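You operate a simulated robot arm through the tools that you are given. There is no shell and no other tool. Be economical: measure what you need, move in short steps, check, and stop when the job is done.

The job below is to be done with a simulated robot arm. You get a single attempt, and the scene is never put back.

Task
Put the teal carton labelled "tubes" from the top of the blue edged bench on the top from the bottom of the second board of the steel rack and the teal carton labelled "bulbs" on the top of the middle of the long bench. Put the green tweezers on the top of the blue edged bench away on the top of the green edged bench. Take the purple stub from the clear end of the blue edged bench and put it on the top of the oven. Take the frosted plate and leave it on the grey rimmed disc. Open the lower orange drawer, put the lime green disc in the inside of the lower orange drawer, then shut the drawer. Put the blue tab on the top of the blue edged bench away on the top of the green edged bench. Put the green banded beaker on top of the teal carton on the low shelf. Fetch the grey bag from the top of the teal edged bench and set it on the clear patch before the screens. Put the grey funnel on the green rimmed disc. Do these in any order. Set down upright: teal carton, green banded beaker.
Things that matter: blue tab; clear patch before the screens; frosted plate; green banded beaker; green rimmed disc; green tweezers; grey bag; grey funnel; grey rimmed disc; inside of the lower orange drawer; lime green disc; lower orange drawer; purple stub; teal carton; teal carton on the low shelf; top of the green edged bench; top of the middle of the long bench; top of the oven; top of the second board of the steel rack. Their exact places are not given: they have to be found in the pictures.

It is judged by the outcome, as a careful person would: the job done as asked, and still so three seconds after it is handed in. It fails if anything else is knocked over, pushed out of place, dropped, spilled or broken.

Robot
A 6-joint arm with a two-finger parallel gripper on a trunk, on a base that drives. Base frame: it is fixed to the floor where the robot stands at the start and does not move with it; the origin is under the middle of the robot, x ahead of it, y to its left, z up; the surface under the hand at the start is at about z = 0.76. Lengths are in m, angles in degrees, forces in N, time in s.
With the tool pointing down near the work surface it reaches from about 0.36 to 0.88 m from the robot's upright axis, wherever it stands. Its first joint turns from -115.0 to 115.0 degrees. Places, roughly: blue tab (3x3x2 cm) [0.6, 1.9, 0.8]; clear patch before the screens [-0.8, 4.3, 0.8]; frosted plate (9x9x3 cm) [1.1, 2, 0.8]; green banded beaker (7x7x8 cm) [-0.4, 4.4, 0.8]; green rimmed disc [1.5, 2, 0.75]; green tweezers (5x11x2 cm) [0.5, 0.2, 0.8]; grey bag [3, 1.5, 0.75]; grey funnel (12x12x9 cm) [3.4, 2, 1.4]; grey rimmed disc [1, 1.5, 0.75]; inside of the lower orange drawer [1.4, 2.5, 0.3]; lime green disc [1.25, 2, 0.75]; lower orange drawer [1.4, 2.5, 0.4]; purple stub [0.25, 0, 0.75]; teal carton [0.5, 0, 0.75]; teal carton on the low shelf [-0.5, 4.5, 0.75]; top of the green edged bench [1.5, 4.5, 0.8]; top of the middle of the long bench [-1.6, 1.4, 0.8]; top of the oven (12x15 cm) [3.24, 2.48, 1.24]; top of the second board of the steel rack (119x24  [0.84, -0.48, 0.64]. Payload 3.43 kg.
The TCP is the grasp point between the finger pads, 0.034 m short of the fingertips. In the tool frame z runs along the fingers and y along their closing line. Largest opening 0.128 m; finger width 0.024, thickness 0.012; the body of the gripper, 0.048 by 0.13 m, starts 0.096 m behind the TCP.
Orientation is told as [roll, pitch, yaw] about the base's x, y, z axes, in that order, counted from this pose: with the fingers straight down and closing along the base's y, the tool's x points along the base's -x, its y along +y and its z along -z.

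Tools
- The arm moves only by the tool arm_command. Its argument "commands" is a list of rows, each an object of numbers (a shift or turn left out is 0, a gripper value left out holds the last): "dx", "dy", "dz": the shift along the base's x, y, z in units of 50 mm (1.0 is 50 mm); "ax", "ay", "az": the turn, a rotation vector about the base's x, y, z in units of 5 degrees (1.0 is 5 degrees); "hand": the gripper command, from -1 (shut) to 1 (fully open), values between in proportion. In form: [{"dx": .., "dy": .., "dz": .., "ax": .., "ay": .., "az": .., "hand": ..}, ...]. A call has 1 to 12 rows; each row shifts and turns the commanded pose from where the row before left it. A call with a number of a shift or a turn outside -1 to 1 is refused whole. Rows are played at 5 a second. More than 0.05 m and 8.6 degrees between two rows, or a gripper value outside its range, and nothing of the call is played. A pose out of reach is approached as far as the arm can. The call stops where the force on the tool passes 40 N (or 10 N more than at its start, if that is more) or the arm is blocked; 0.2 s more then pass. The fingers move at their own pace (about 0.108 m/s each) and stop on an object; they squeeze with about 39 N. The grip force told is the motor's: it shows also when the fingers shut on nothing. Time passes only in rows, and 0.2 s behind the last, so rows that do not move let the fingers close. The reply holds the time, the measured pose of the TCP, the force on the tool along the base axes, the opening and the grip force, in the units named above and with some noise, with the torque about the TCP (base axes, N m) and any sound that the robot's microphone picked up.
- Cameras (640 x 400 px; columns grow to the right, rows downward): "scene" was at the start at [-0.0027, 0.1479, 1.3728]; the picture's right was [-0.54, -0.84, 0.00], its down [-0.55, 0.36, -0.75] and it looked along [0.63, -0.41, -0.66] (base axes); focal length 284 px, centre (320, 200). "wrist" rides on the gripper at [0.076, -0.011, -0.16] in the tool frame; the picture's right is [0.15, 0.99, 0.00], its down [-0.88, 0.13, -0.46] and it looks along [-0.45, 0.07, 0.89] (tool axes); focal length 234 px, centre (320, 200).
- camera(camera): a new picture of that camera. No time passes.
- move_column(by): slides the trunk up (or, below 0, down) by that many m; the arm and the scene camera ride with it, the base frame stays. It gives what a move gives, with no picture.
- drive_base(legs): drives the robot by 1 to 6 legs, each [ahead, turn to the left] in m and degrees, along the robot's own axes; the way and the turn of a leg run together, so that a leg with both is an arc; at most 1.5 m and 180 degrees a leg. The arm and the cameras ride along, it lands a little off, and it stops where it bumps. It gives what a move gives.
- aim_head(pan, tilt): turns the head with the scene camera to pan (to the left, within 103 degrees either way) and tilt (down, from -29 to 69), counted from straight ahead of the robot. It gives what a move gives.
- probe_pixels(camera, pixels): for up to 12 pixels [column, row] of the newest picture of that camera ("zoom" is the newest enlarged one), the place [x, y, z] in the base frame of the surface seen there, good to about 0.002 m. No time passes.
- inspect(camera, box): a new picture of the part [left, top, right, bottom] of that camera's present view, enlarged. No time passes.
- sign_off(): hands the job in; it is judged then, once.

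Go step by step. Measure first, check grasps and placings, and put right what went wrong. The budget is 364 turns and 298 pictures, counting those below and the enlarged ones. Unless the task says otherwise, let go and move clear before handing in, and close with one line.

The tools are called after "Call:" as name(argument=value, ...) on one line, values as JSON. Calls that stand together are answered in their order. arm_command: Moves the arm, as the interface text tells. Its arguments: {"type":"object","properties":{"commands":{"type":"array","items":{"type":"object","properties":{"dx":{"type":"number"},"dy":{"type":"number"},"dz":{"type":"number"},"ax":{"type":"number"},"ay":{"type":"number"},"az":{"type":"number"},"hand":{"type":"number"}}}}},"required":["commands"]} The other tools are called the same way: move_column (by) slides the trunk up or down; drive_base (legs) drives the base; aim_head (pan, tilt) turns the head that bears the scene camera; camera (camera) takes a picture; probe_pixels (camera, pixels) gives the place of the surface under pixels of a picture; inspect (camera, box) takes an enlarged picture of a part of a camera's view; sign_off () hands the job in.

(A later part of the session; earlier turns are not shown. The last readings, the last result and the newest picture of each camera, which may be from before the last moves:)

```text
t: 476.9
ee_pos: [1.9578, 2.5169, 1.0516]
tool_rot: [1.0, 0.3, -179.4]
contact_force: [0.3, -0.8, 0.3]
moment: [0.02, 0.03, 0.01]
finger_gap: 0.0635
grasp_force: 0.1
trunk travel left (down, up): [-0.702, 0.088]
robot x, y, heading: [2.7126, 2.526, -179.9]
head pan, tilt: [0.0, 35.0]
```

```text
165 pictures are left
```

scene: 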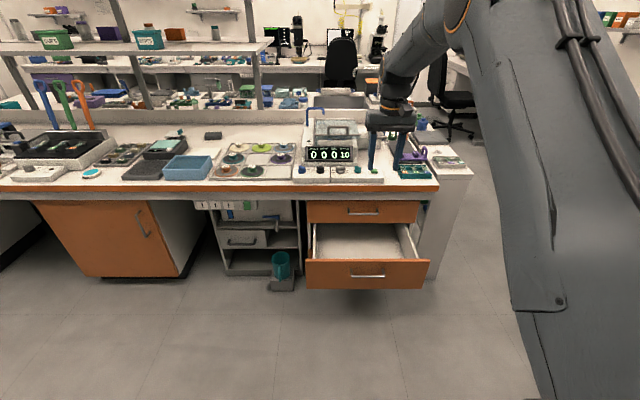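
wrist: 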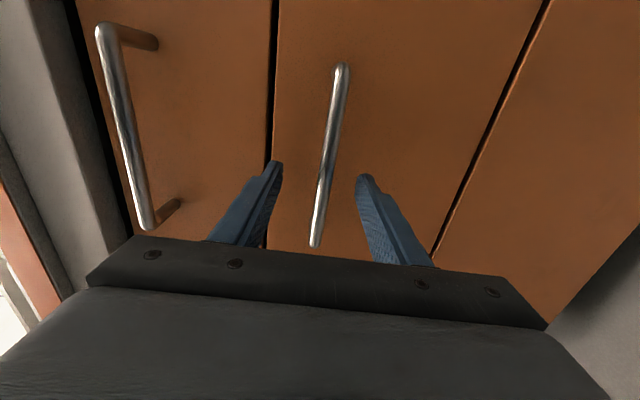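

Drawer is open and empty. Measure its inside, then fetch the lime disc from a spot clear of the drawer (robot at ≈(2.0,1.85)).

Call:
inspect(camera="scene", box=[290, 190, 450, 300])

Call:
probe_pixels(camera="zoom", pixels=[[250, 200], [150, 200], [400, 210], [250, 150], [110, 245], [440, 240], [250, 250], [80, 200], [480, 200], [250, 290], [300, 330]])

Call:
drive_base(legs=[[0.2, 0], [0, 90], [0.676, 0], [0, -90], [0.5, 0]])

Call:
camera(camera="wrist")

```text
3.64 times, centred on (370, 245) of scene
```

zoom: 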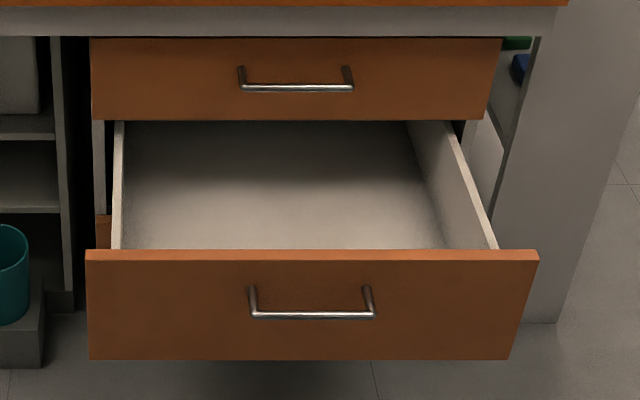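

```text
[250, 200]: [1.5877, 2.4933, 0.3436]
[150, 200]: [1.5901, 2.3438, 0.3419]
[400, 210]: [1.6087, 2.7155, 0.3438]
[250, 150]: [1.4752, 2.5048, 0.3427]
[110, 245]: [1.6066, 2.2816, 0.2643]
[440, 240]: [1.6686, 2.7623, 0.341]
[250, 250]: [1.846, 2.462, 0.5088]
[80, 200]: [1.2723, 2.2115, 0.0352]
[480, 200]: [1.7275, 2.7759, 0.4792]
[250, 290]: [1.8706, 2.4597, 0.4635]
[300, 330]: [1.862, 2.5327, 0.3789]
```

```text
t: 492.1
ee_pos: [1.2547, 1.8414, 1.0497]
tool_rot: [1.0, 0.1, -179.9]
contact_force: [1.1, 1.1, -0.1]
moment: [0.03, -0.01, -0.02]
finger_gap: 0.0638
grasp_force: 0.0
trunk travel left (down, up): [-0.702, 0.088]
robot x, y, heading: [2.0133, 1.845, 179.9]
head pan, tilt: [0.0, 35.0]
```

```text
163 pictures are left
```

wrist: 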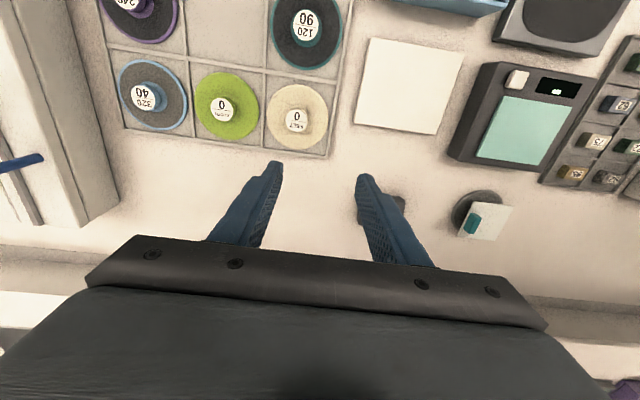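

Call:
probe_pixels(camera="wrist", pixels=[[222, 107], [210, 107], [236, 105], [222, 95], [222, 122], [228, 136], [196, 102], [258, 100], [226, 72]])

Call:
inspect(camera="wrist", box=[180, 60, 280, 150])

```text
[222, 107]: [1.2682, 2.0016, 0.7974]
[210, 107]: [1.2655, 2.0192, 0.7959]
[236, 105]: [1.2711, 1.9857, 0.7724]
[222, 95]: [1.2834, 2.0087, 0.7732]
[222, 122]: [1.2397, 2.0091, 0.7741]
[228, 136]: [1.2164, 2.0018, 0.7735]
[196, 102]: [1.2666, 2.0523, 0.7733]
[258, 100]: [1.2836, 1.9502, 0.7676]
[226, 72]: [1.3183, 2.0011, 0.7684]
```

```text
4.44 times, centred on (230, 105) of wrist
```

zoom: 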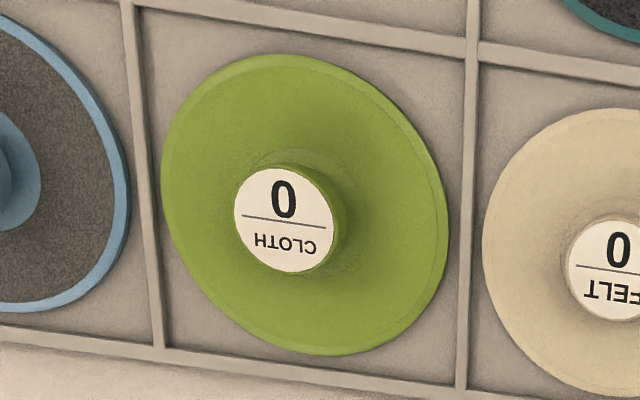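

Lime disc knob centre ≈(1.2655,2.002), top 0.797, disc top 0.7735. Move over it and descend partly.

Call:
arm_command(commands=[{"dx": 0.05, "dy": 0.8}, {"dx": 0.05, "dy": 0.8}, {"dx": 0.05, "dy": 0.8}, {"dx": 0.05, "dy": 0.8}, {"dz": -0.95}, {"dz": -0.95}, {"dz": -0.95}])

Call:
camera(camera="wrist")

Call:
camera(camera="scene")

```text
t: 493.6
ee_pos: [1.2644, 2.0025, 0.908]
tool_rot: [0.9, 0.0, -179.9]
contact_force: [-0.3, 0.7, -0.5]
moment: [0.01, 0.05, -0.02]
finger_gap: 0.0639
grasp_force: 0.0
trunk travel left (down, up): [-0.702, 0.088]
robot x, y, heading: [2.0146, 1.8398, 179.6]
head pan, tilt: [0.0, 35.0]
```

```text
161 pictures are left
```

wrist: 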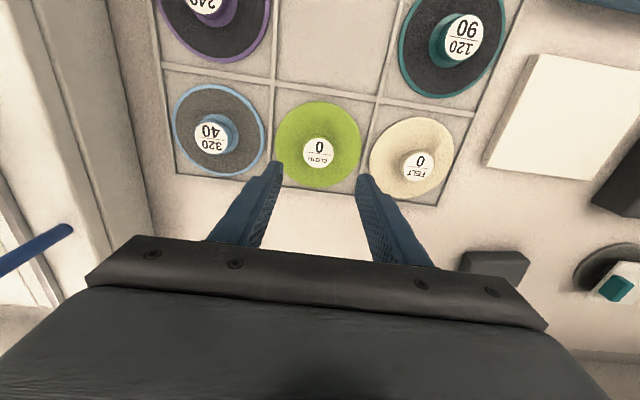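

```text
160 pictures are left
```

scene: 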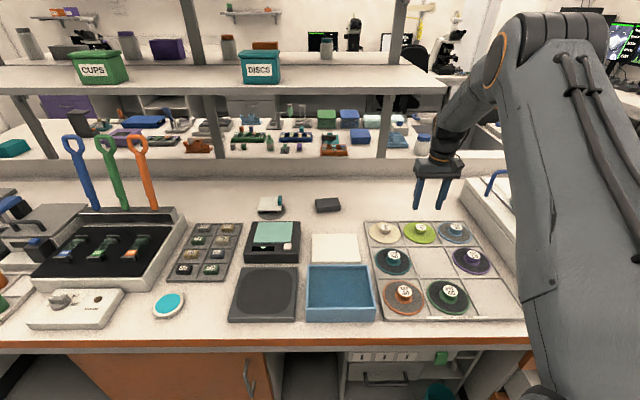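

Call:
arm_command(commands=[{"dz": -0.95}, {"dz": -0.9}, {"dz": -0.1}, {"hand": -1}, {"hand": -1}, {"hand": -1}, {"dz": 0.4}, {"dz": 0.9}, {"dz": 0.9}, {"dz": 0.9}])

Call:
camera(camera="wrist")

```text
t: 495.9
ee_pos: [1.2655, 2.0024, 0.9653]
tool_rot: [1.0, 0.2, -179.9]
contact_force: [0.2, -0.4, -2.1]
moment: [0.01, 0.0, -0.01]
finger_gap: 0.038
grasp_force: 38.9
trunk travel left (down, up): [-0.702, 0.088]
robot x, y, heading: [2.0136, 1.8436, 179.7]
head pan, tilt: [0.0, 35.0]
```

```text
159 pictures are left
```

wrist: 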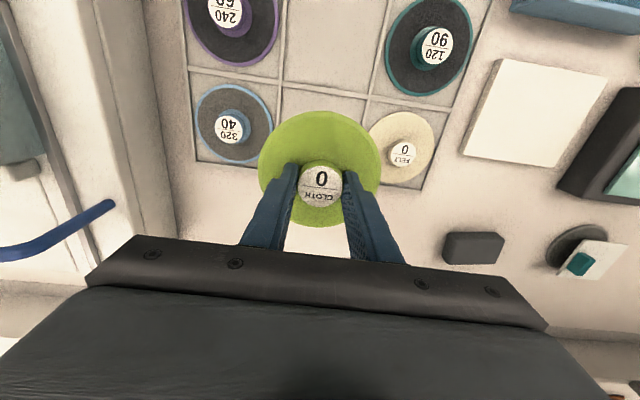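

Lime disc held. Retract, drive round to face the open drawer.

Call:
arm_command(commands=[{"dx": 0.9, "dy": -0.4, "dz": 0.1}, {"dx": 0.9, "dy": -0.4, "dz": 0.1}, {"dx": 0.9, "dy": -0.4, "dz": 0.1}, {"dx": 0.9, "dy": -0.4, "dz": 0.1}, {"dx": 0.9, "dy": -0.4, "dz": 0.1}, {"dx": 0.9, "dy": -0.4, "dz": 0.1}])

Call:
drive_base(legs=[[-0.4, 0], [0, -90], [0.66, 0], [0, 90]])

Call:
aim_head(pan=0, tilt=45)

Call:
camera(camera="scene")

```text
t: 497.2
ee_pos: [1.5345, 1.8839, 0.9948]
tool_rot: [0.9, 0.2, -179.9]
contact_force: [-0.3, 0.5, -2.1]
moment: [-0.05, -0.03, -0.01]
finger_gap: 0.0377
grasp_force: 38.8
trunk travel left (down, up): [-0.702, 0.088]
robot x, y, heading: [2.0133, 1.8455, 179.8]
head pan, tilt: [0.0, 35.0]
```

```text
t: 510.6
ee_pos: [1.9366, 2.5455, 0.9954]
tool_rot: [1.1, 0.1, 179.7]
contact_force: [-0.6, -0.2, -1.6]
moment: [0.02, -0.02, -0.04]
finger_gap: 0.0377
grasp_force: 39.2
trunk travel left (down, up): [-0.702, 0.088]
robot x, y, heading: [2.4147, 2.4994, 179.2]
head pan, tilt: [0.0, 35.0]
```

```text
t: 511.4
ee_pos: [1.9363, 2.5457, 0.9958]
tool_rot: [1.1, 0.1, 179.8]
contact_force: [0.4, 0.5, -1.9]
moment: [0.04, -0.04, -0.02]
finger_gap: 0.0378
grasp_force: 38.6
trunk travel left (down, up): [-0.702, 0.088]
robot x, y, heading: [2.416, 2.501, 179.1]
head pan, tilt: [0.0, 45.0]
```

```text
158 pictures are left
```

scene: 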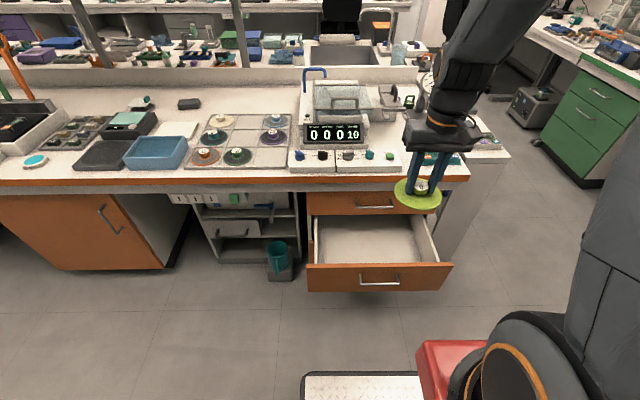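

Call:
arm_command(commands=[{"dx": -0.9, "dy": -0.05}, {"dx": -0.9, "dy": -0.05}, {"dx": -0.9, "dy": -0.05}, {"dx": -0.83, "dy": -0.05}])

Call:
move_column(by=-0.4)

Call:
camera(camera="scene")

Call:
camera(camera="wrist")

```text
t: 512.4
ee_pos: [1.7605, 2.5359, 0.996]
tool_rot: [1.0, 0.2, 179.6]
contact_force: [-0.1, 0.0, -0.8]
moment: [-0.02, 0.02, -0.03]
finger_gap: 0.0378
grasp_force: 39.4
trunk travel left (down, up): [-0.702, 0.088]
robot x, y, heading: [2.4122, 2.5042, 179.3]
head pan, tilt: [0.0, 45.0]
```

```text
t: 516.2
ee_pos: [1.7615, 2.5353, 0.5957]
tool_rot: [0.9, 0.0, 179.7]
contact_force: [0.1, -1.1, -2.2]
moment: [0.01, -0.01, -0.01]
finger_gap: 0.0377
grasp_force: 39.0
trunk travel left (down, up): [-0.302, 0.488]
robot x, y, heading: [2.414, 2.5003, 179.0]
head pan, tilt: [0.0, 45.0]
```

```text
157 pictures are left
```

scene: 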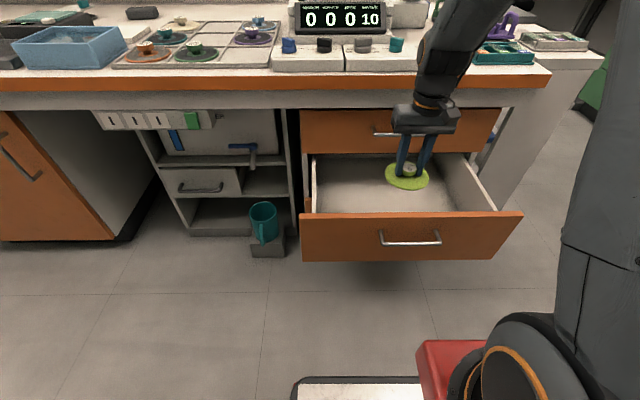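

```text
156 pictures are left
```

wrist: 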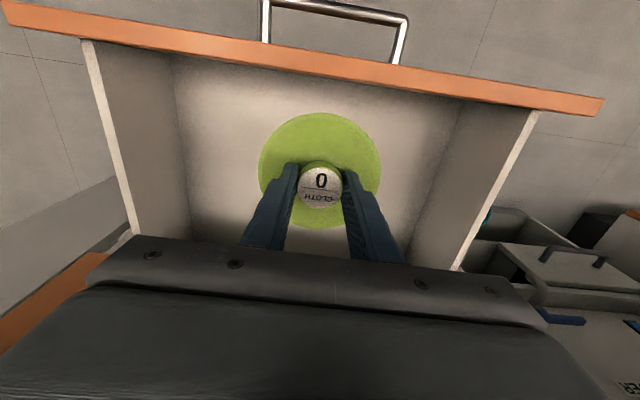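

Disc is over the drawer's inside. Lower it.

Call:
arm_command(commands=[{"dz": -0.95}, {"dz": -0.95}, {"dz": -0.95}, {"dz": -0.9}, {"dz": -0.2}])

Call:
camera(camera="wrist")

```text
t: 517.4
ee_pos: [1.7605, 2.5363, 0.3977]
tool_rot: [1.1, 0.1, 179.8]
contact_force: [-0.1, -0.2, -1.9]
moment: [-0.02, 0.01, 0.0]
finger_gap: 0.038
grasp_force: 38.4
trunk travel left (down, up): [-0.302, 0.488]
robot x, y, heading: [2.4131, 2.5026, 179.2]
head pan, tilt: [0.0, 45.0]
```

```text
155 pictures are left
```

wrist: 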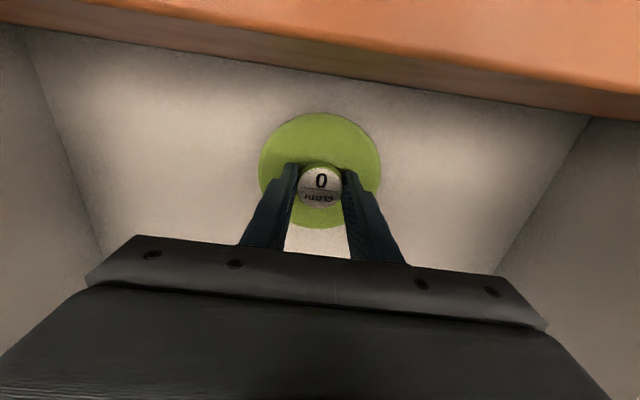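

Call:
arm_command(commands=[{"dz": -0.08}, {"dz": -0.06}, {"dz": -0.06}])

```text
t: 518.2
ee_pos: [1.7612, 2.5359, 0.3878]
tool_rot: [1.0, 0.2, 179.6]
contact_force: [0.0, 0.7, -1.7]
moment: [0.02, 0.01, 0.03]
finger_gap: 0.0377
grasp_force: 38.8
trunk travel left (down, up): [-0.302, 0.488]
robot x, y, heading: [2.4143, 2.5001, 179.4]
head pan, tilt: [0.0, 45.0]
```

Call:
arm_command(commands=[{"dz": -0.05}, {"dz": -0.05}, {"dz": -0.05}, {"dz": -0.05}])

```text
t: 519.0
ee_pos: [1.7572, 2.5366, 0.3831]
tool_rot: [0.9, -0.5, 179.8]
contact_force: [-0.4, -0.5, 17.2]
moment: [0.29, -0.73, 0.0]
finger_gap: 0.0378
grasp_force: 39.3
trunk travel left (down, up): [-0.302, 0.488]
robot x, y, heading: [2.4117, 2.5046, 179.2]
head pan, tilt: [0.0, 45.0]
stopped in row 4: the force on the tool passed its limit at 45 N (the readings are from after the stop); the commanded pose is now the measured one
```

The disc is on the drawer floor. Release and lift out.

Call:
arm_command(commands=[{"dz": 0.03, "hand": 0}, {"hand": 0}, {"hand": 0}, {"dz": 0.6}, {"dz": 1}, {"dz": 1}, {"dz": 1}, {"dz": 1}])

Call:
move_column(by=0.4)

Call:
camera(camera="scene")

```text
t: 520.8
ee_pos: [1.7575, 2.5363, 0.6136]
tool_rot: [0.7, -0.2, 179.7]
contact_force: [0.7, 0.3, -0.4]
moment: [-0.01, -0.02, 0.0]
finger_gap: 0.064
grasp_force: 0.1
trunk travel left (down, up): [-0.302, 0.488]
robot x, y, heading: [2.4129, 2.5046, 179.1]
head pan, tilt: [0.0, 45.0]
```

```text
t: 524.6
ee_pos: [1.7582, 2.5362, 1.0147]
tool_rot: [0.9, -0.3, 179.8]
contact_force: [0.7, 0.0, -0.3]
moment: [0.02, 0.0, 0.02]
finger_gap: 0.0641
grasp_force: 0.0
trunk travel left (down, up): [-0.702, 0.088]
robot x, y, heading: [2.4141, 2.4997, 179.5]
head pan, tilt: [0.0, 45.0]
```

```text
154 pictures are left
```

scene: 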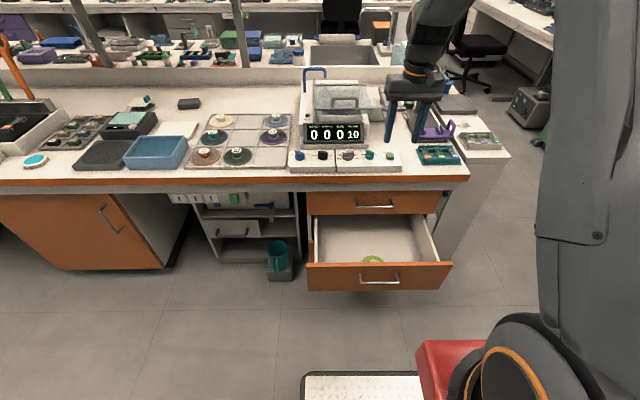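

Disc lies inside the drawer. To close it: back up, make the closed gripper horizontal, lower, and push the front below the handle.

Call:
drive_base(legs=[[-0.285, 0]])

Call:
arm_command(commands=[{"ay": 1, "hand": -1}, {"ay": 1}, {"ay": 1}, {"ay": 1}, {"ay": 1}, {"ay": 1}, {"ay": 1}, {"ay": 1}, {"ay": 1}, {"ay": 1}, {"ay": 1}, {"ay": 1}])

Call:
arm_command(commands=[{"ay": 1}, {"ay": 1}, {"ay": 1}, {"ay": 1}, {"ay": 1}, {"ay": 1}])

```text
t: 526.6
ee_pos: [2.0418, 2.5335, 1.0154]
tool_rot: [0.9, -0.2, 179.7]
contact_force: [-1.0, 0.4, 0.6]
moment: [-0.02, 0.04, -0.01]
finger_gap: 0.064
grasp_force: 0.0
trunk travel left (down, up): [-0.702, 0.088]
robot x, y, heading: [2.6987, 2.5008, 179.2]
head pan, tilt: [0.0, 45.0]
```

```text
t: 529.2
ee_pos: [2.0415, 2.5437, 1.0146]
tool_rot: [-2.0, -57.4, -180.0]
contact_force: [-0.2, -0.9, 0.9]
moment: [-0.03, 0.02, 0.0]
finger_gap: 0.0003
grasp_force: 32.9
out of reach, approached as far as the arm can: row 7, 8, 9
trunk travel left (down, up): [-0.702, 0.088]
robot x, y, heading: [2.7004, 2.5001, 179.2]
head pan, tilt: [0.0, 45.0]
```

```text
t: 530.6
ee_pos: [2.0415, 2.5418, 1.0142]
tool_rot: [-2.4, -87.4, -179.6]
contact_force: [0.3, -0.3, 0.2]
moment: [-0.02, -0.02, 0.03]
finger_gap: 0.0001
grasp_force: 33.0
trunk travel left (down, up): [-0.702, 0.088]
robot x, y, heading: [2.6992, 2.5007, 179.3]
head pan, tilt: [0.0, 45.0]
```

Call:
move_column(by=-0.4)

Call:
move_column(by=-0.19)

Call:
camera(camera="scene")

Call:
camera(camera="wrist")

```text
t: 534.5
ee_pos: [2.0409, 2.5428, 0.6135]
tool_rot: [-2.5, -87.3, -179.6]
contact_force: [0.4, -0.8, -0.4]
moment: [0.05, 0.0, 0.0]
finger_gap: 0.0
grasp_force: 32.6
trunk travel left (down, up): [-0.302, 0.488]
robot x, y, heading: [2.6983, 2.5028, 179.4]
head pan, tilt: [0.0, 45.0]
```

```text
t: 536.5
ee_pos: [1.9888, 2.5434, 0.4234]
tool_rot: [-2.5, -87.4, -179.5]
contact_force: [0.1, 0.1, 1.1]
moment: [0.01, 0.03, 0.05]
finger_gap: 0.0002
grasp_force: 33.3
trunk travel left (down, up): [-0.112, 0.678]
robot x, y, heading: [2.7008, 2.4961, 179.1]
head pan, tilt: [0.0, 45.0]
```

```text
153 pictures are left
```

scene: 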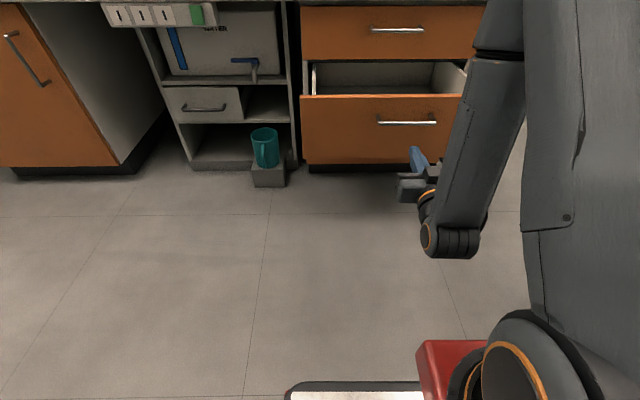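

```text
152 pictures are left
```

wrist: 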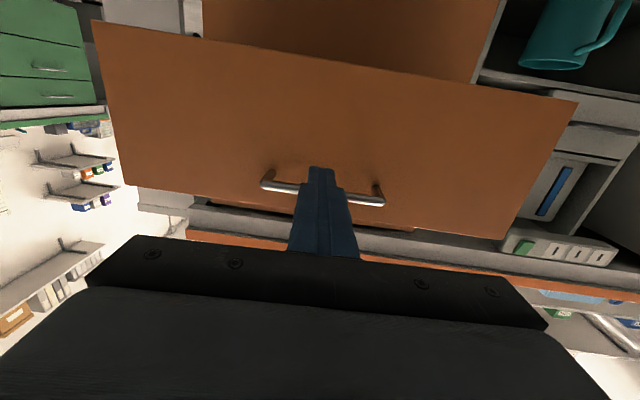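

Fist is level with the drawer front below the bar. Drive ahead to push it shut.

Call:
drive_base(legs=[[0.3, 0]])

Call:
camera(camera="scene")

```text
t: 538.6
ee_pos: [1.6904, 2.5451, 0.4231]
tool_rot: [-2.5, -87.5, -179.4]
contact_force: [0.5, 0.8, -0.7]
moment: [0.0, -0.01, 0.03]
finger_gap: 0.0
grasp_force: 33.0
trunk travel left (down, up): [-0.112, 0.678]
robot x, y, heading: [2.3984, 2.5032, 179.5]
head pan, tilt: [0.0, 45.0]
```

```text
151 pictures are left
```

scene: 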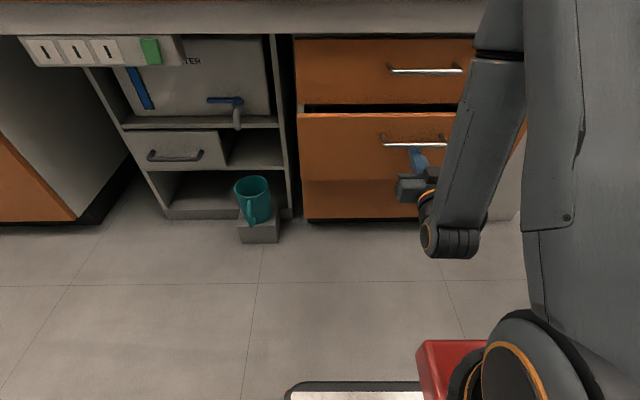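

Call:
drive_base(legs=[[0.055, 0]])

Call:
inspect(camera="scene", box=[280, 20, 520, 240])

```text
t: 539.6
ee_pos: [1.6394, 2.5458, 0.4224]
tool_rot: [-1.2, -87.1, 179.3]
contact_force: [1.2, 0.9, 2.7]
moment: [-0.01, 0.12, 0.01]
finger_gap: 0.0002
grasp_force: 32.6
trunk travel left (down, up): [-0.112, 0.678]
robot x, y, heading: [2.3517, 2.5044, 179.5]
head pan, tilt: [0.0, 45.0]
stopped in leg 1: the force on the tool passed its limit at 57 N (the readings are from after the stop); the commanded pose is now the measured one
```

```text
1.82 times, centred on (400, 130) of scene
```

zoom: 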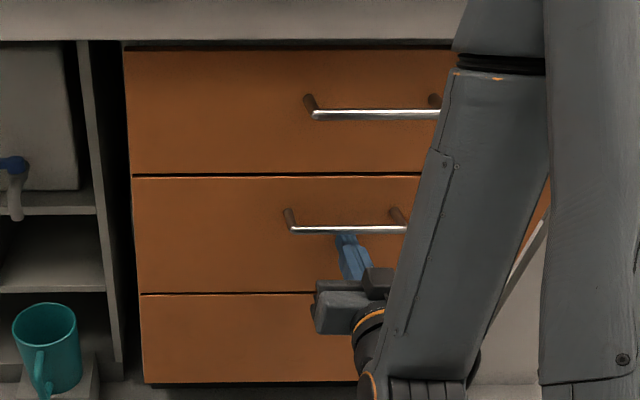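

Call:
probe_pixels(camera="zoom", pixels=[[200, 110], [200, 240], [200, 340], [250, 270]])

Call:
drive_base(legs=[[-0.3, 0]])

Call:
move_column(by=0.4)

Call:
move_column(by=0.27)

```text
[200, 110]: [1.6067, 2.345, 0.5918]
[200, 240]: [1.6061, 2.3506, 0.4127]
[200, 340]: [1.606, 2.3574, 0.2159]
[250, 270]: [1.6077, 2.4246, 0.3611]
```

```text
t: 541.7
ee_pos: [1.9405, 2.5404, 0.4223]
tool_rot: [-1.5, -87.1, 179.9]
contact_force: [-0.2, 0.3, 0.0]
moment: [-0.05, -0.01, 0.01]
finger_gap: 0.0
grasp_force: 33.2
trunk travel left (down, up): [-0.112, 0.678]
robot x, y, heading: [2.6498, 2.4996, 179.8]
head pan, tilt: [0.0, 45.0]
```

```text
t: 545.5
ee_pos: [1.9406, 2.5408, 0.8217]
tool_rot: [-1.5, -87.2, 179.7]
contact_force: [-0.2, -0.4, 0.2]
moment: [0.03, 0.01, -0.03]
finger_gap: 0.0001
grasp_force: 32.8
trunk travel left (down, up): [-0.512, 0.278]
robot x, y, heading: [2.6503, 2.5002, 179.6]
head pan, tilt: [0.0, 45.0]
```

```text
t: 548.3
ee_pos: [1.9413, 2.541, 1.0931]
tool_rot: [-1.4, -87.3, 179.7]
contact_force: [0.7, 0.1, 0.7]
moment: [0.0, 0.03, -0.01]
finger_gap: 0.0
grasp_force: 33.3
trunk travel left (down, up): [-0.782, 0.008]
robot x, y, heading: [2.6482, 2.5012, 179.4]
head pan, tilt: [0.0, 45.0]
```

Drawer is shut (fronts flush at x 1.606). Next the funnel: raise the horizontal tool and drive round to face the teal bench.

Call:
arm_command(commands=[{"dz": 1}, {"dz": 1}, {"dz": 1}, {"dz": 1}])

Call:
drive_base(legs=[[0.3, 0], [0, 90], [0.46, 0], [0, 90]])

Call:
aim_head(pan=0, tilt=15)

Call:
camera(camera="scene")

Call:
camera(camera="wrist")

```text
t: 549.3
ee_pos: [1.9413, 2.5428, 1.2933]
tool_rot: [-1.5, -87.2, 179.7]
contact_force: [-0.3, 0.1, -0.7]
moment: [-0.02, 0.06, -0.03]
finger_gap: 0.0
grasp_force: 32.9
trunk travel left (down, up): [-0.782, 0.008]
robot x, y, heading: [2.6491, 2.4999, 179.7]
head pan, tilt: [0.0, 45.0]
```

```text
t: 561.4
ee_pos: [3.0541, 2.0114, 1.2932]
tool_rot: [-1.5, -87.1, 0.5]
contact_force: [-0.6, 0.5, 0.3]
moment: [0.0, -0.01, -0.01]
finger_gap: 0.0
grasp_force: 32.8
trunk travel left (down, up): [-0.782, 0.008]
robot x, y, heading: [2.3445, 2.0398, 0.4]
head pan, tilt: [0.0, 45.0]
```

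```text
t: 562.3
ee_pos: [3.0543, 2.0106, 1.294]
tool_rot: [-1.4, -87.2, 0.4]
contact_force: [0.2, 0.3, 0.4]
moment: [0.0, -0.02, -0.01]
finger_gap: 0.0
grasp_force: 33.4
trunk travel left (down, up): [-0.782, 0.008]
robot x, y, heading: [2.3494, 2.0433, 0.2]
head pan, tilt: [0.0, 15.0]
```

```text
149 pictures are left
```

scene: 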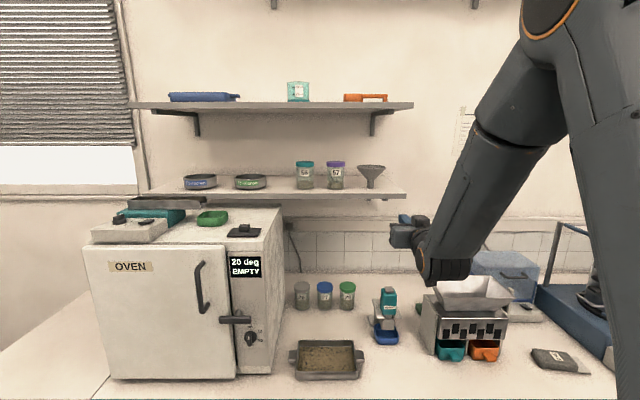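

```text
148 pictures are left
```

wrist: 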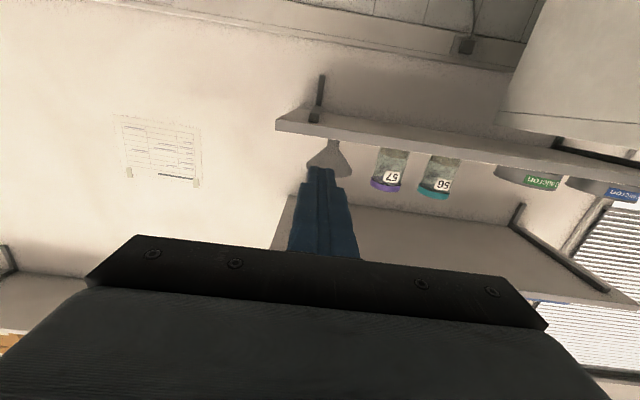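

Call:
inspect(camera="scene", box=[335, 150, 415, 205])

Call:
probe_pixels(camera="zoom", pixels=[[215, 130], [385, 130], [300, 132], [300, 225], [300, 270], [280, 285], [320, 285], [300, 295], [300, 330], [460, 310], [260, 180], [340, 180]])

```text
7.27 times, centred on (375, 178) of scene
```

zoom: 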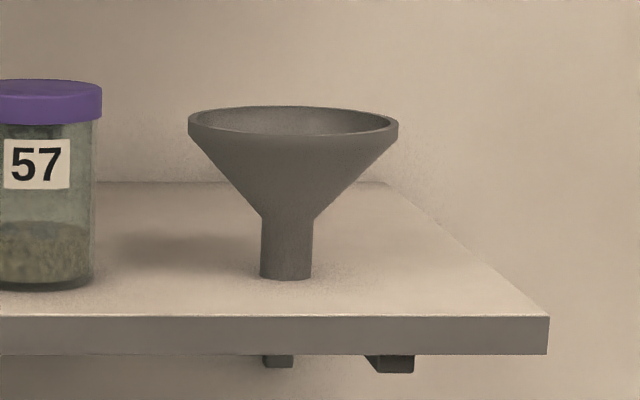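

```text
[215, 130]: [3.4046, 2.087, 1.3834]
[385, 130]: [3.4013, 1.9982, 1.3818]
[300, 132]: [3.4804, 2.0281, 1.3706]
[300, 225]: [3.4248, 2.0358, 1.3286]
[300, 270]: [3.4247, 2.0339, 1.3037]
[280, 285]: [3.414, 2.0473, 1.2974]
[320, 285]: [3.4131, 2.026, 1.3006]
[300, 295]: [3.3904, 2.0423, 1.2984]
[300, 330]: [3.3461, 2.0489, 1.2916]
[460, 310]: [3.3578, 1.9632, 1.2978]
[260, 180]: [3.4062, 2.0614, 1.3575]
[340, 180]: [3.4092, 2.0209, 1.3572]
```

Funnel stem centre ≈(3.439,2.042), stem z 1.298–1.333. Open the hand to 6 cm, drive 0.29 m closer.

Call:
arm_command(commands=[{"dz": 0.44, "dy": 0.6, "hand": 0}, {"hand": 0}])

Call:
drive_base(legs=[[0.28, 0]])

Call:
camera(camera="wrist")

Call:
camera(camera="scene")

```text
t: 562.9
ee_pos: [3.0543, 2.0399, 1.315]
tool_rot: [-1.7, -87.2, 0.7]
contact_force: [-0.4, 0.5, 0.4]
moment: [0.0, -0.04, 0.01]
finger_gap: 0.0641
grasp_force: 0.1
trunk travel left (down, up): [-0.782, 0.008]
robot x, y, heading: [2.3461, 2.0442, 0.4]
head pan, tilt: [0.0, 15.0]
```

```text
t: 564.9
ee_pos: [3.334, 2.0414, 1.3151]
tool_rot: [-1.6, -87.2, 0.5]
contact_force: [0.8, 0.6, 0.7]
moment: [0.03, 0.03, -0.05]
finger_gap: 0.0641
grasp_force: 0.2
trunk travel left (down, up): [-0.782, 0.008]
robot x, y, heading: [2.6277, 2.0462, 0.2]
head pan, tilt: [0.0, 15.0]
```

```text
146 pictures are left
```

wrist: 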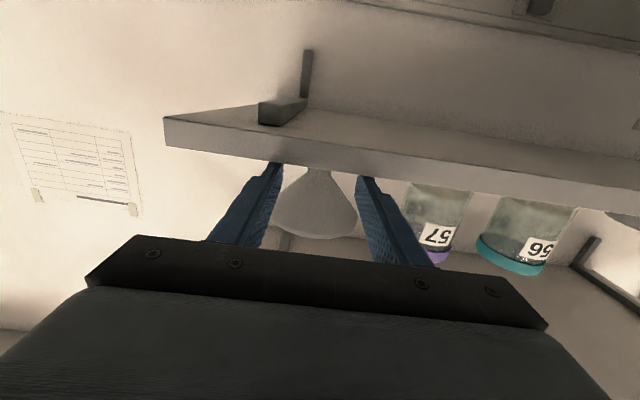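

```text
145 pictures are left
```

scene: 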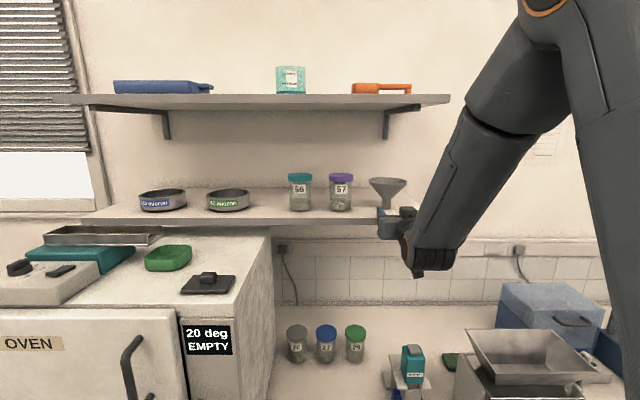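

Stem is centred between the fingers. Advance 9.5 cm and check.

Call:
arm_command(commands=[{"dz": 0.04, "dx": 0.5}, {"dx": 0.7}, {"dx": 0.7}])

Call:
camera(camera="wrist")

Call:
inspect(camera="scene", box=[330, 150, 470, 260])

```text
t: 565.7
ee_pos: [3.4303, 2.0413, 1.3182]
tool_rot: [-1.5, -87.1, 0.5]
contact_force: [-0.4, -0.5, -0.1]
moment: [0.02, 0.01, 0.0]
finger_gap: 0.0638
grasp_force: 0.1
trunk travel left (down, up): [-0.782, 0.008]
robot x, y, heading: [2.6275, 2.0474, -0.1]
head pan, tilt: [0.0, 15.0]
```

```text
144 pictures are left
```

wrist: 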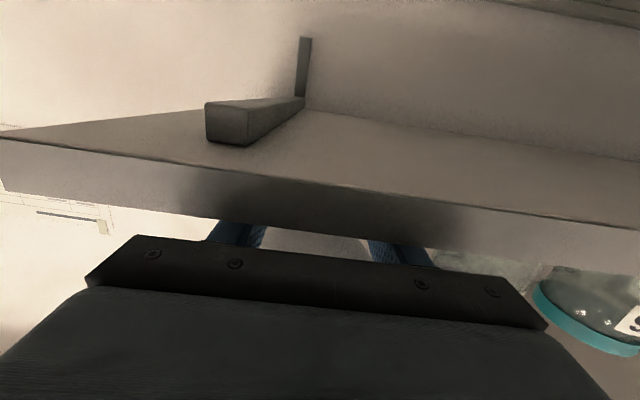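

```text
3.64 times, centred on (400, 205) of scene
```

zoom: 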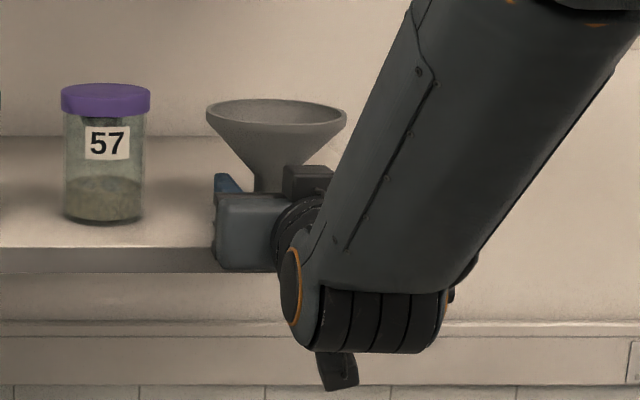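

Call:
arm_command(commands=[{"hand": -1}, {"hand": -1}, {"hand": -1}, {"dz": 0.2}, {"dz": 0.4}])

Call:
inspect(camera="scene", box=[330, 150, 470, 260])

```text
t: 566.9
ee_pos: [3.4309, 2.0418, 1.3459]
tool_rot: [-1.3, -87.2, 0.5]
contact_force: [0.4, 0.1, -0.8]
moment: [-0.02, -0.03, -0.01]
finger_gap: 0.0255
grasp_force: 38.8
trunk travel left (down, up): [-0.782, 0.008]
robot x, y, heading: [2.6281, 2.0461, 0.4]
head pan, tilt: [0.0, 15.0]
```

```text
3.64 times, centred on (400, 205) of scene
```

zoom: 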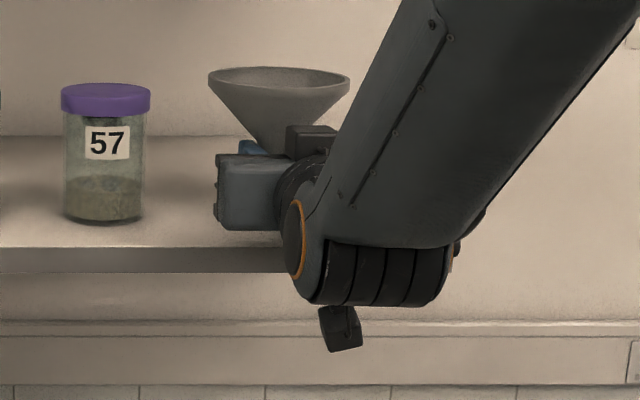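

Funnel held by its stem. Back off, turn round to face the island.

Call:
arm_command(commands=[{"dx": -0.7, "dz": 0.3}, {"dx": -0.8, "dz": 0.2}])

Call:
drive_base(legs=[[-0.35, 0], [0, 90], [0, 90]])

Call:
aim_head(pan=0, tilt=40)

Call:
camera(camera="scene")

```text
t: 567.5
ee_pos: [3.3552, 2.0419, 1.372]
tool_rot: [-1.6, -87.1, 0.5]
contact_force: [-0.1, 0.1, -0.4]
moment: [-0.01, -0.04, 0.02]
finger_gap: 0.0257
grasp_force: 39.0
trunk travel left (down, up): [-0.782, 0.008]
robot x, y, heading: [2.6289, 2.0473, 0.3]
head pan, tilt: [0.0, 15.0]
```

```text
t: 577.4
ee_pos: [1.5488, 2.0447, 1.371]
tool_rot: [-1.5, -87.2, -179.4]
contact_force: [1.0, -0.2, -0.6]
moment: [-0.03, -0.02, 0.04]
finger_gap: 0.0256
grasp_force: 38.4
trunk travel left (down, up): [-0.782, 0.008]
robot x, y, heading: [2.2755, 2.0419, -179.7]
head pan, tilt: [0.0, 15.0]
```

```text
t: 578.3
ee_pos: [1.5483, 2.0454, 1.3708]
tool_rot: [-1.5, -87.1, -179.4]
contact_force: [-1.0, -0.9, -1.0]
moment: [-0.01, 0.01, 0.02]
finger_gap: 0.0255
grasp_force: 39.4
trunk travel left (down, up): [-0.782, 0.008]
robot x, y, heading: [2.2762, 2.0409, -179.7]
head pan, tilt: [0.0, 40.0]
```

```text
141 pictures are left
```

scene: 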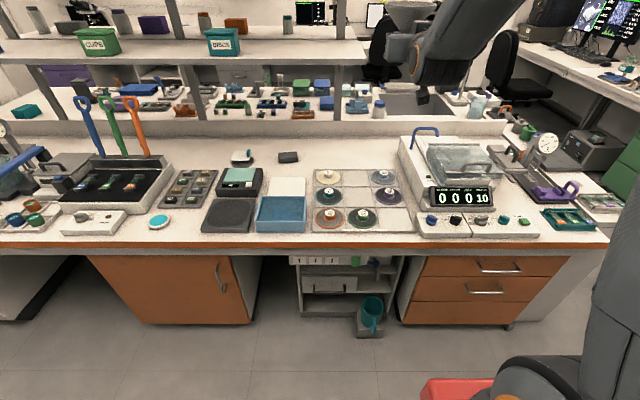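

Call:
inspect(camera="scene", box=[310, 190, 410, 250])

Call:
inspect(camera="scene", box=[340, 200, 390, 235])

```text
6.40 times, centred on (360, 220) of scene
```

zoom: 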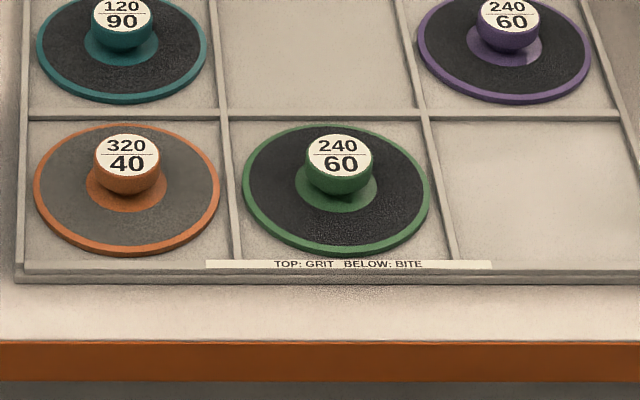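

```text
11.43 times, centred on (365, 218) of scene
```

zoom: 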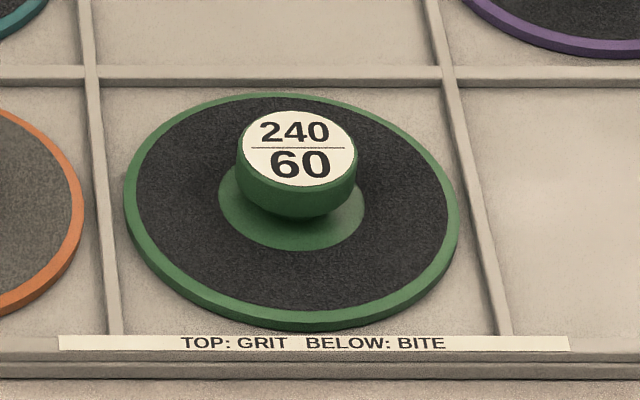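

Call:
probe_pixels(camera="zoom", pixels=[[298, 149], [298, 115], [298, 182], [246, 150], [352, 150], [290, 96], [300, 325], [128, 200], [455, 220], [298, 200]])

```text
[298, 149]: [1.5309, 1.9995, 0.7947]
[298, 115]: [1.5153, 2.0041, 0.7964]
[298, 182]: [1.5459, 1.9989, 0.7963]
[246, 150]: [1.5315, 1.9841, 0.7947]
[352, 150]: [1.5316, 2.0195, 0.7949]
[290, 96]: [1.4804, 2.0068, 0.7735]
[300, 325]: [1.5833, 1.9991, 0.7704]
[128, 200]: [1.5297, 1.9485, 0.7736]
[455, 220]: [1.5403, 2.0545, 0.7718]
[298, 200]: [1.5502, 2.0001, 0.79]
```

Knob top centre ≈(1.5305,2.001), z 0.796. Align in y, lower by trunk to just above.

Call:
arm_command(commands=[{"dy": -0.88, "dx": -0.17}])

Call:
move_column(by=-0.4)

Call:
camera(camera="scene")

```text
t: 578.7
ee_pos: [1.5389, 2.0005, 1.3707]
tool_rot: [-0.7, -87.2, 179.7]
contact_force: [0.7, 1.2, -1.1]
moment: [0.02, 0.02, 0.07]
finger_gap: 0.0253
grasp_force: 39.1
trunk travel left (down, up): [-0.782, 0.008]
robot x, y, heading: [2.2726, 2.0445, -179.5]
head pan, tilt: [0.0, 40.0]
```

```text
t: 582.5
ee_pos: [1.5389, 2.0001, 0.9709]
tool_rot: [-1.5, -87.2, -179.4]
contact_force: [0.3, 0.2, 0.0]
moment: [0.01, -0.01, -0.01]
finger_gap: 0.0253
grasp_force: 39.0
trunk travel left (down, up): [-0.382, 0.408]
robot x, y, heading: [2.2749, 2.0406, -179.9]
head pan, tilt: [0.0, 40.0]
```

```text
138 pictures are left
```

scene: 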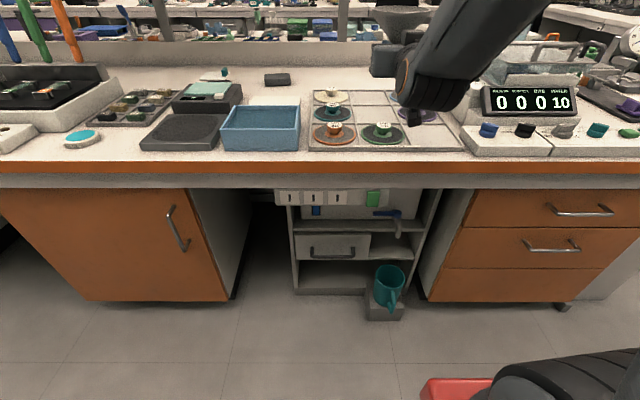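

Call:
move_column(by=-0.115)

Call:
aim_head(pan=0, tilt=25)

Call:
camera(camera="scene")

Call:
camera(camera="wrist")

```text
t: 584.0
ee_pos: [1.5398, 2.0015, 0.8563]
tool_rot: [-1.5, -87.2, -179.5]
contact_force: [0.5, 0.3, 0.3]
moment: [0.01, 0.02, 0.02]
finger_gap: 0.0255
grasp_force: 38.8
trunk travel left (down, up): [-0.267, 0.523]
robot x, y, heading: [2.2774, 2.0425, -179.8]
head pan, tilt: [0.0, 40.0]
```

```text
t: 584.7
ee_pos: [1.5396, 2.0018, 0.8571]
tool_rot: [-1.5, -87.3, -179.4]
contact_force: [0.0, -1.0, -0.5]
moment: [0.0, -0.03, -0.01]
finger_gap: 0.0255
grasp_force: 38.8
trunk travel left (down, up): [-0.267, 0.523]
robot x, y, heading: [2.2752, 2.0415, -179.6]
head pan, tilt: [0.0, 25.0]
```

```text
137 pictures are left
```

scene: 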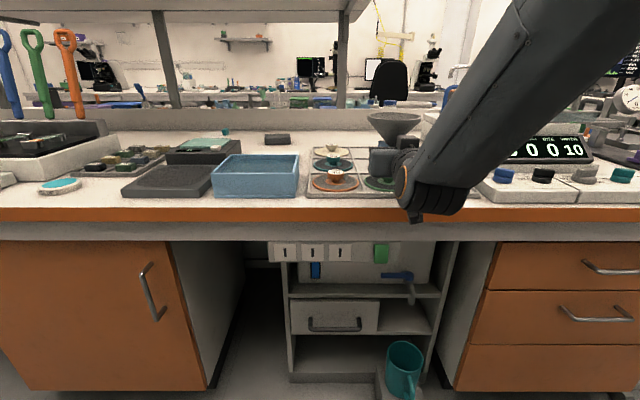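

```text
136 pictures are left
```

wrist: 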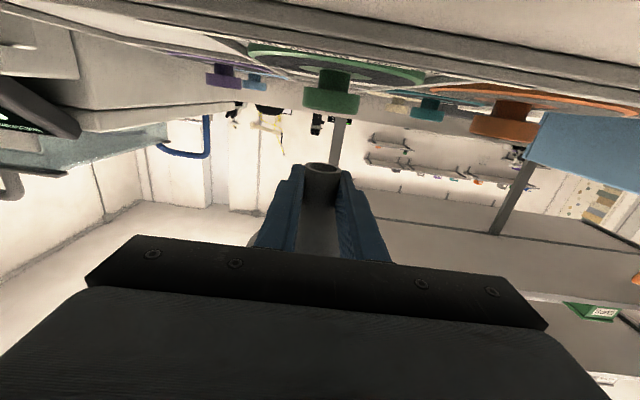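

Call:
probe_pixels(camera="wrist", pixels=[[307, 168], [340, 168], [323, 162], [331, 105], [331, 80], [305, 90], [357, 90], [323, 178]])

```text
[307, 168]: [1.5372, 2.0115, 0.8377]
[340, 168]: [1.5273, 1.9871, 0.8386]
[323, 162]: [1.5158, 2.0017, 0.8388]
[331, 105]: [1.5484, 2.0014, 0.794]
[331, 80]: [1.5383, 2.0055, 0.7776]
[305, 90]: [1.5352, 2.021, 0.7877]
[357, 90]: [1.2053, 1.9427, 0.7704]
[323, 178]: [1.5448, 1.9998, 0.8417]
```

Stem bottom centre ≈(1.530,2.000), z 0.838 – right above the knob. Lower gently.

Call:
arm_command(commands=[{"dz": -0.4}, {"dz": -0.3}, {"dz": -0.06}, {"dz": -0.04}, {"dz": -0.03}])

Call:
camera(camera="wrist")

```text
t: 585.9
ee_pos: [1.5392, 2.0011, 0.8155]
tool_rot: [-1.2, -87.3, -179.8]
contact_force: [1.7, 1.1, 5.0]
moment: [0.0, 0.02, -0.02]
finger_gap: 0.0257
grasp_force: 38.8
trunk travel left (down, up): [-0.267, 0.523]
robot x, y, heading: [2.2737, 2.0418, -179.8]
head pan, tilt: [0.0, 25.0]
```

```text
135 pictures are left
```

wrist: 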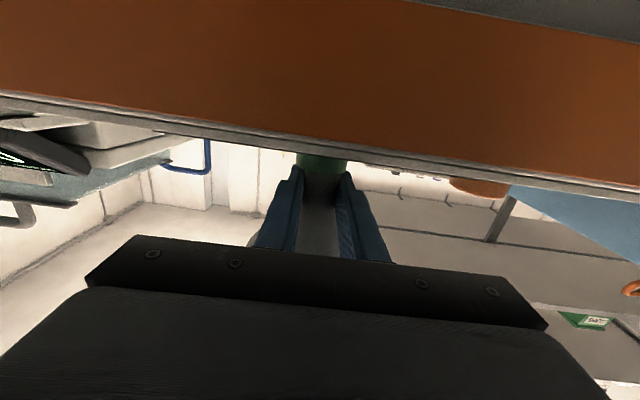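

Contact with the knob. Release and retreat straight back.

Call:
arm_command(commands=[{"hand": -0.5}, {"hand": -0.2}, {"hand": -0.2}, {"hand": -0.2}])

Call:
inspect(camera="scene", box=[320, 90, 480, 230])

```text
t: 586.9
ee_pos: [1.54, 2.0011, 0.8155]
tool_rot: [-1.5, -87.1, -179.5]
contact_force: [-0.3, 0.0, -0.1]
moment: [-0.02, 0.0, 0.01]
finger_gap: 0.0512
grasp_force: 0.2
trunk travel left (down, up): [-0.267, 0.523]
robot x, y, heading: [2.2767, 2.0431, -179.8]
head pan, tilt: [0.0, 25.0]
```

```text
2.86 times, centred on (400, 160) of scene
```

zoom: 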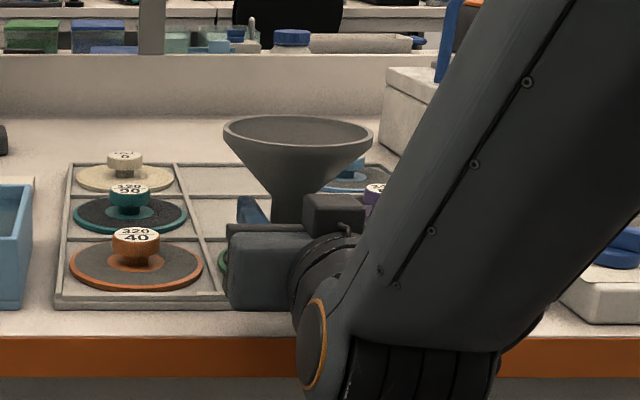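

Call:
drive_base(legs=[[-0.18, 0]])

Call:
move_column(by=0.3)

Call:
camera(camera="scene")

```text
t: 588.4
ee_pos: [1.7184, 2.0046, 0.8145]
tool_rot: [-1.5, -87.2, -179.5]
contact_force: [0.6, -0.2, -0.3]
moment: [0.02, -0.04, 0.0]
finger_gap: 0.0514
grasp_force: 0.0
trunk travel left (down, up): [-0.267, 0.523]
robot x, y, heading: [2.4538, 2.0435, -179.7]
head pan, tilt: [0.0, 25.0]
```

```text
t: 591.4
ee_pos: [1.7182, 2.003, 1.114]
tool_rot: [-1.6, -87.2, -179.5]
contact_force: [-0.3, 0.5, 1.0]
moment: [0.0, 0.0, 0.0]
finger_gap: 0.0513
grasp_force: 0.1
trunk travel left (down, up): [-0.567, 0.223]
robot x, y, heading: [2.4576, 2.0463, -179.9]
head pan, tilt: [0.0, 25.0]
```

```text
133 pictures are left
```

scene: 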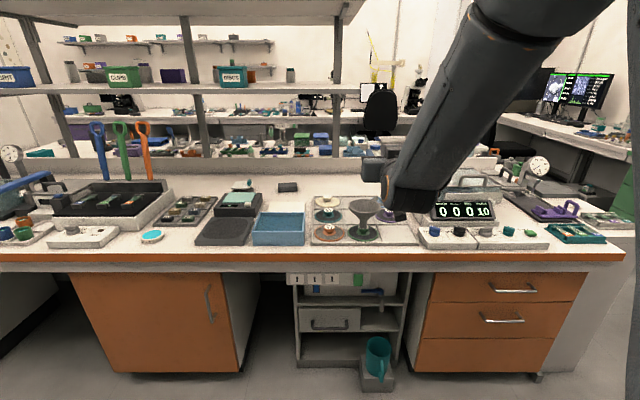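

Funnel stands on the green-rimmed disc. Next the grey bag: make the tool vertical and face the teal bench near y≈1.5.

Call:
arm_command(commands=[{"ay": -1}, {"ay": -1}, {"ay": -1}, {"ay": -1}, {"ay": -1}, {"ay": -1}, {"ay": -1}, {"ay": -1}, {"ay": -1}, {"ay": -1}, {"ay": -1}, {"ay": -1}])

Call:
arm_command(commands=[{"ay": -1, "dx": 0.5}, {"ay": -1, "dx": 0.6}, {"ay": -1, "dx": 0.6}, {"ay": -1, "dx": 0.6}, {"ay": -1, "dx": 0.6}, {"ay": -0.5, "dx": 0.6}])

Call:
drive_base(legs=[[0, 90], [0.5, 0], [0, 90]])

Call:
aim_head(pan=0, tilt=35)

Call:
camera(camera="scene")

```text
t: 594.0
ee_pos: [1.7201, 2.0098, 1.1115]
tool_rot: [-5.3, -34.7, 179.9]
contact_force: [-0.7, 0.2, -0.6]
moment: [0.02, 0.01, 0.0]
finger_gap: 0.0514
grasp_force: 0.1
out of reach, approached as far as the arm can: row 7, 8, 9, 12
trunk travel left (down, up): [-0.567, 0.223]
robot x, y, heading: [2.456, 2.0396, -179.8]
head pan, tilt: [0.0, 25.0]
```

```text
t: 595.4
ee_pos: [1.9157, 1.9599, 1.0667]
tool_rot: [-11.0, -10.0, -179.7]
contact_force: [-0.1, 0.1, 0.4]
moment: [0.01, -0.02, 0.0]
finger_gap: 0.051
grasp_force: 0.1
out of reach, approached as far as the arm can: row 1, 2, 3, 4, 5
trunk travel left (down, up): [-0.567, 0.223]
robot x, y, heading: [2.4566, 2.0431, -180.0]
head pan, tilt: [0.0, 25.0]
```

```text
t: 606.0
ee_pos: [2.9975, 1.6178, 1.0673]
tool_rot: [-11.1, -10.1, -0.4]
contact_force: [-0.1, 0.2, 0.1]
moment: [-0.04, -0.01, 0.0]
finger_gap: 0.051
grasp_force: 0.0
trunk travel left (down, up): [-0.567, 0.223]
robot x, y, heading: [2.456, 1.5405, -0.6]
head pan, tilt: [0.0, 25.0]
```

```text
t: 606.7
ee_pos: [2.9966, 1.6187, 1.0678]
tool_rot: [-11.0, -10.1, -0.3]
contact_force: [-0.1, -0.3, -0.2]
moment: [-0.01, 0.02, 0.0]
finger_gap: 0.0512
grasp_force: 0.0
trunk travel left (down, up): [-0.567, 0.223]
robot x, y, heading: [2.4547, 1.5416, -0.5]
head pan, tilt: [0.0, 35.0]
```

```text
132 pictures are left
```

scene: 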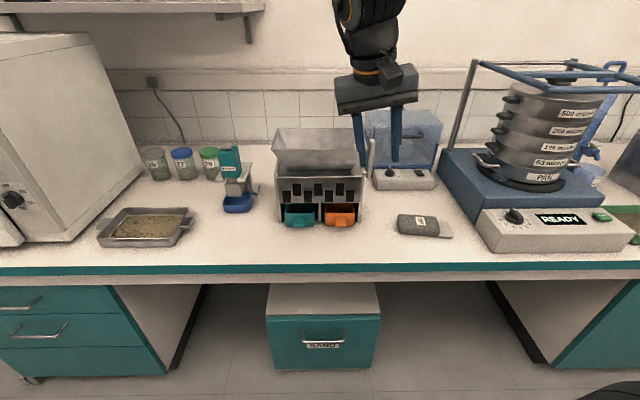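

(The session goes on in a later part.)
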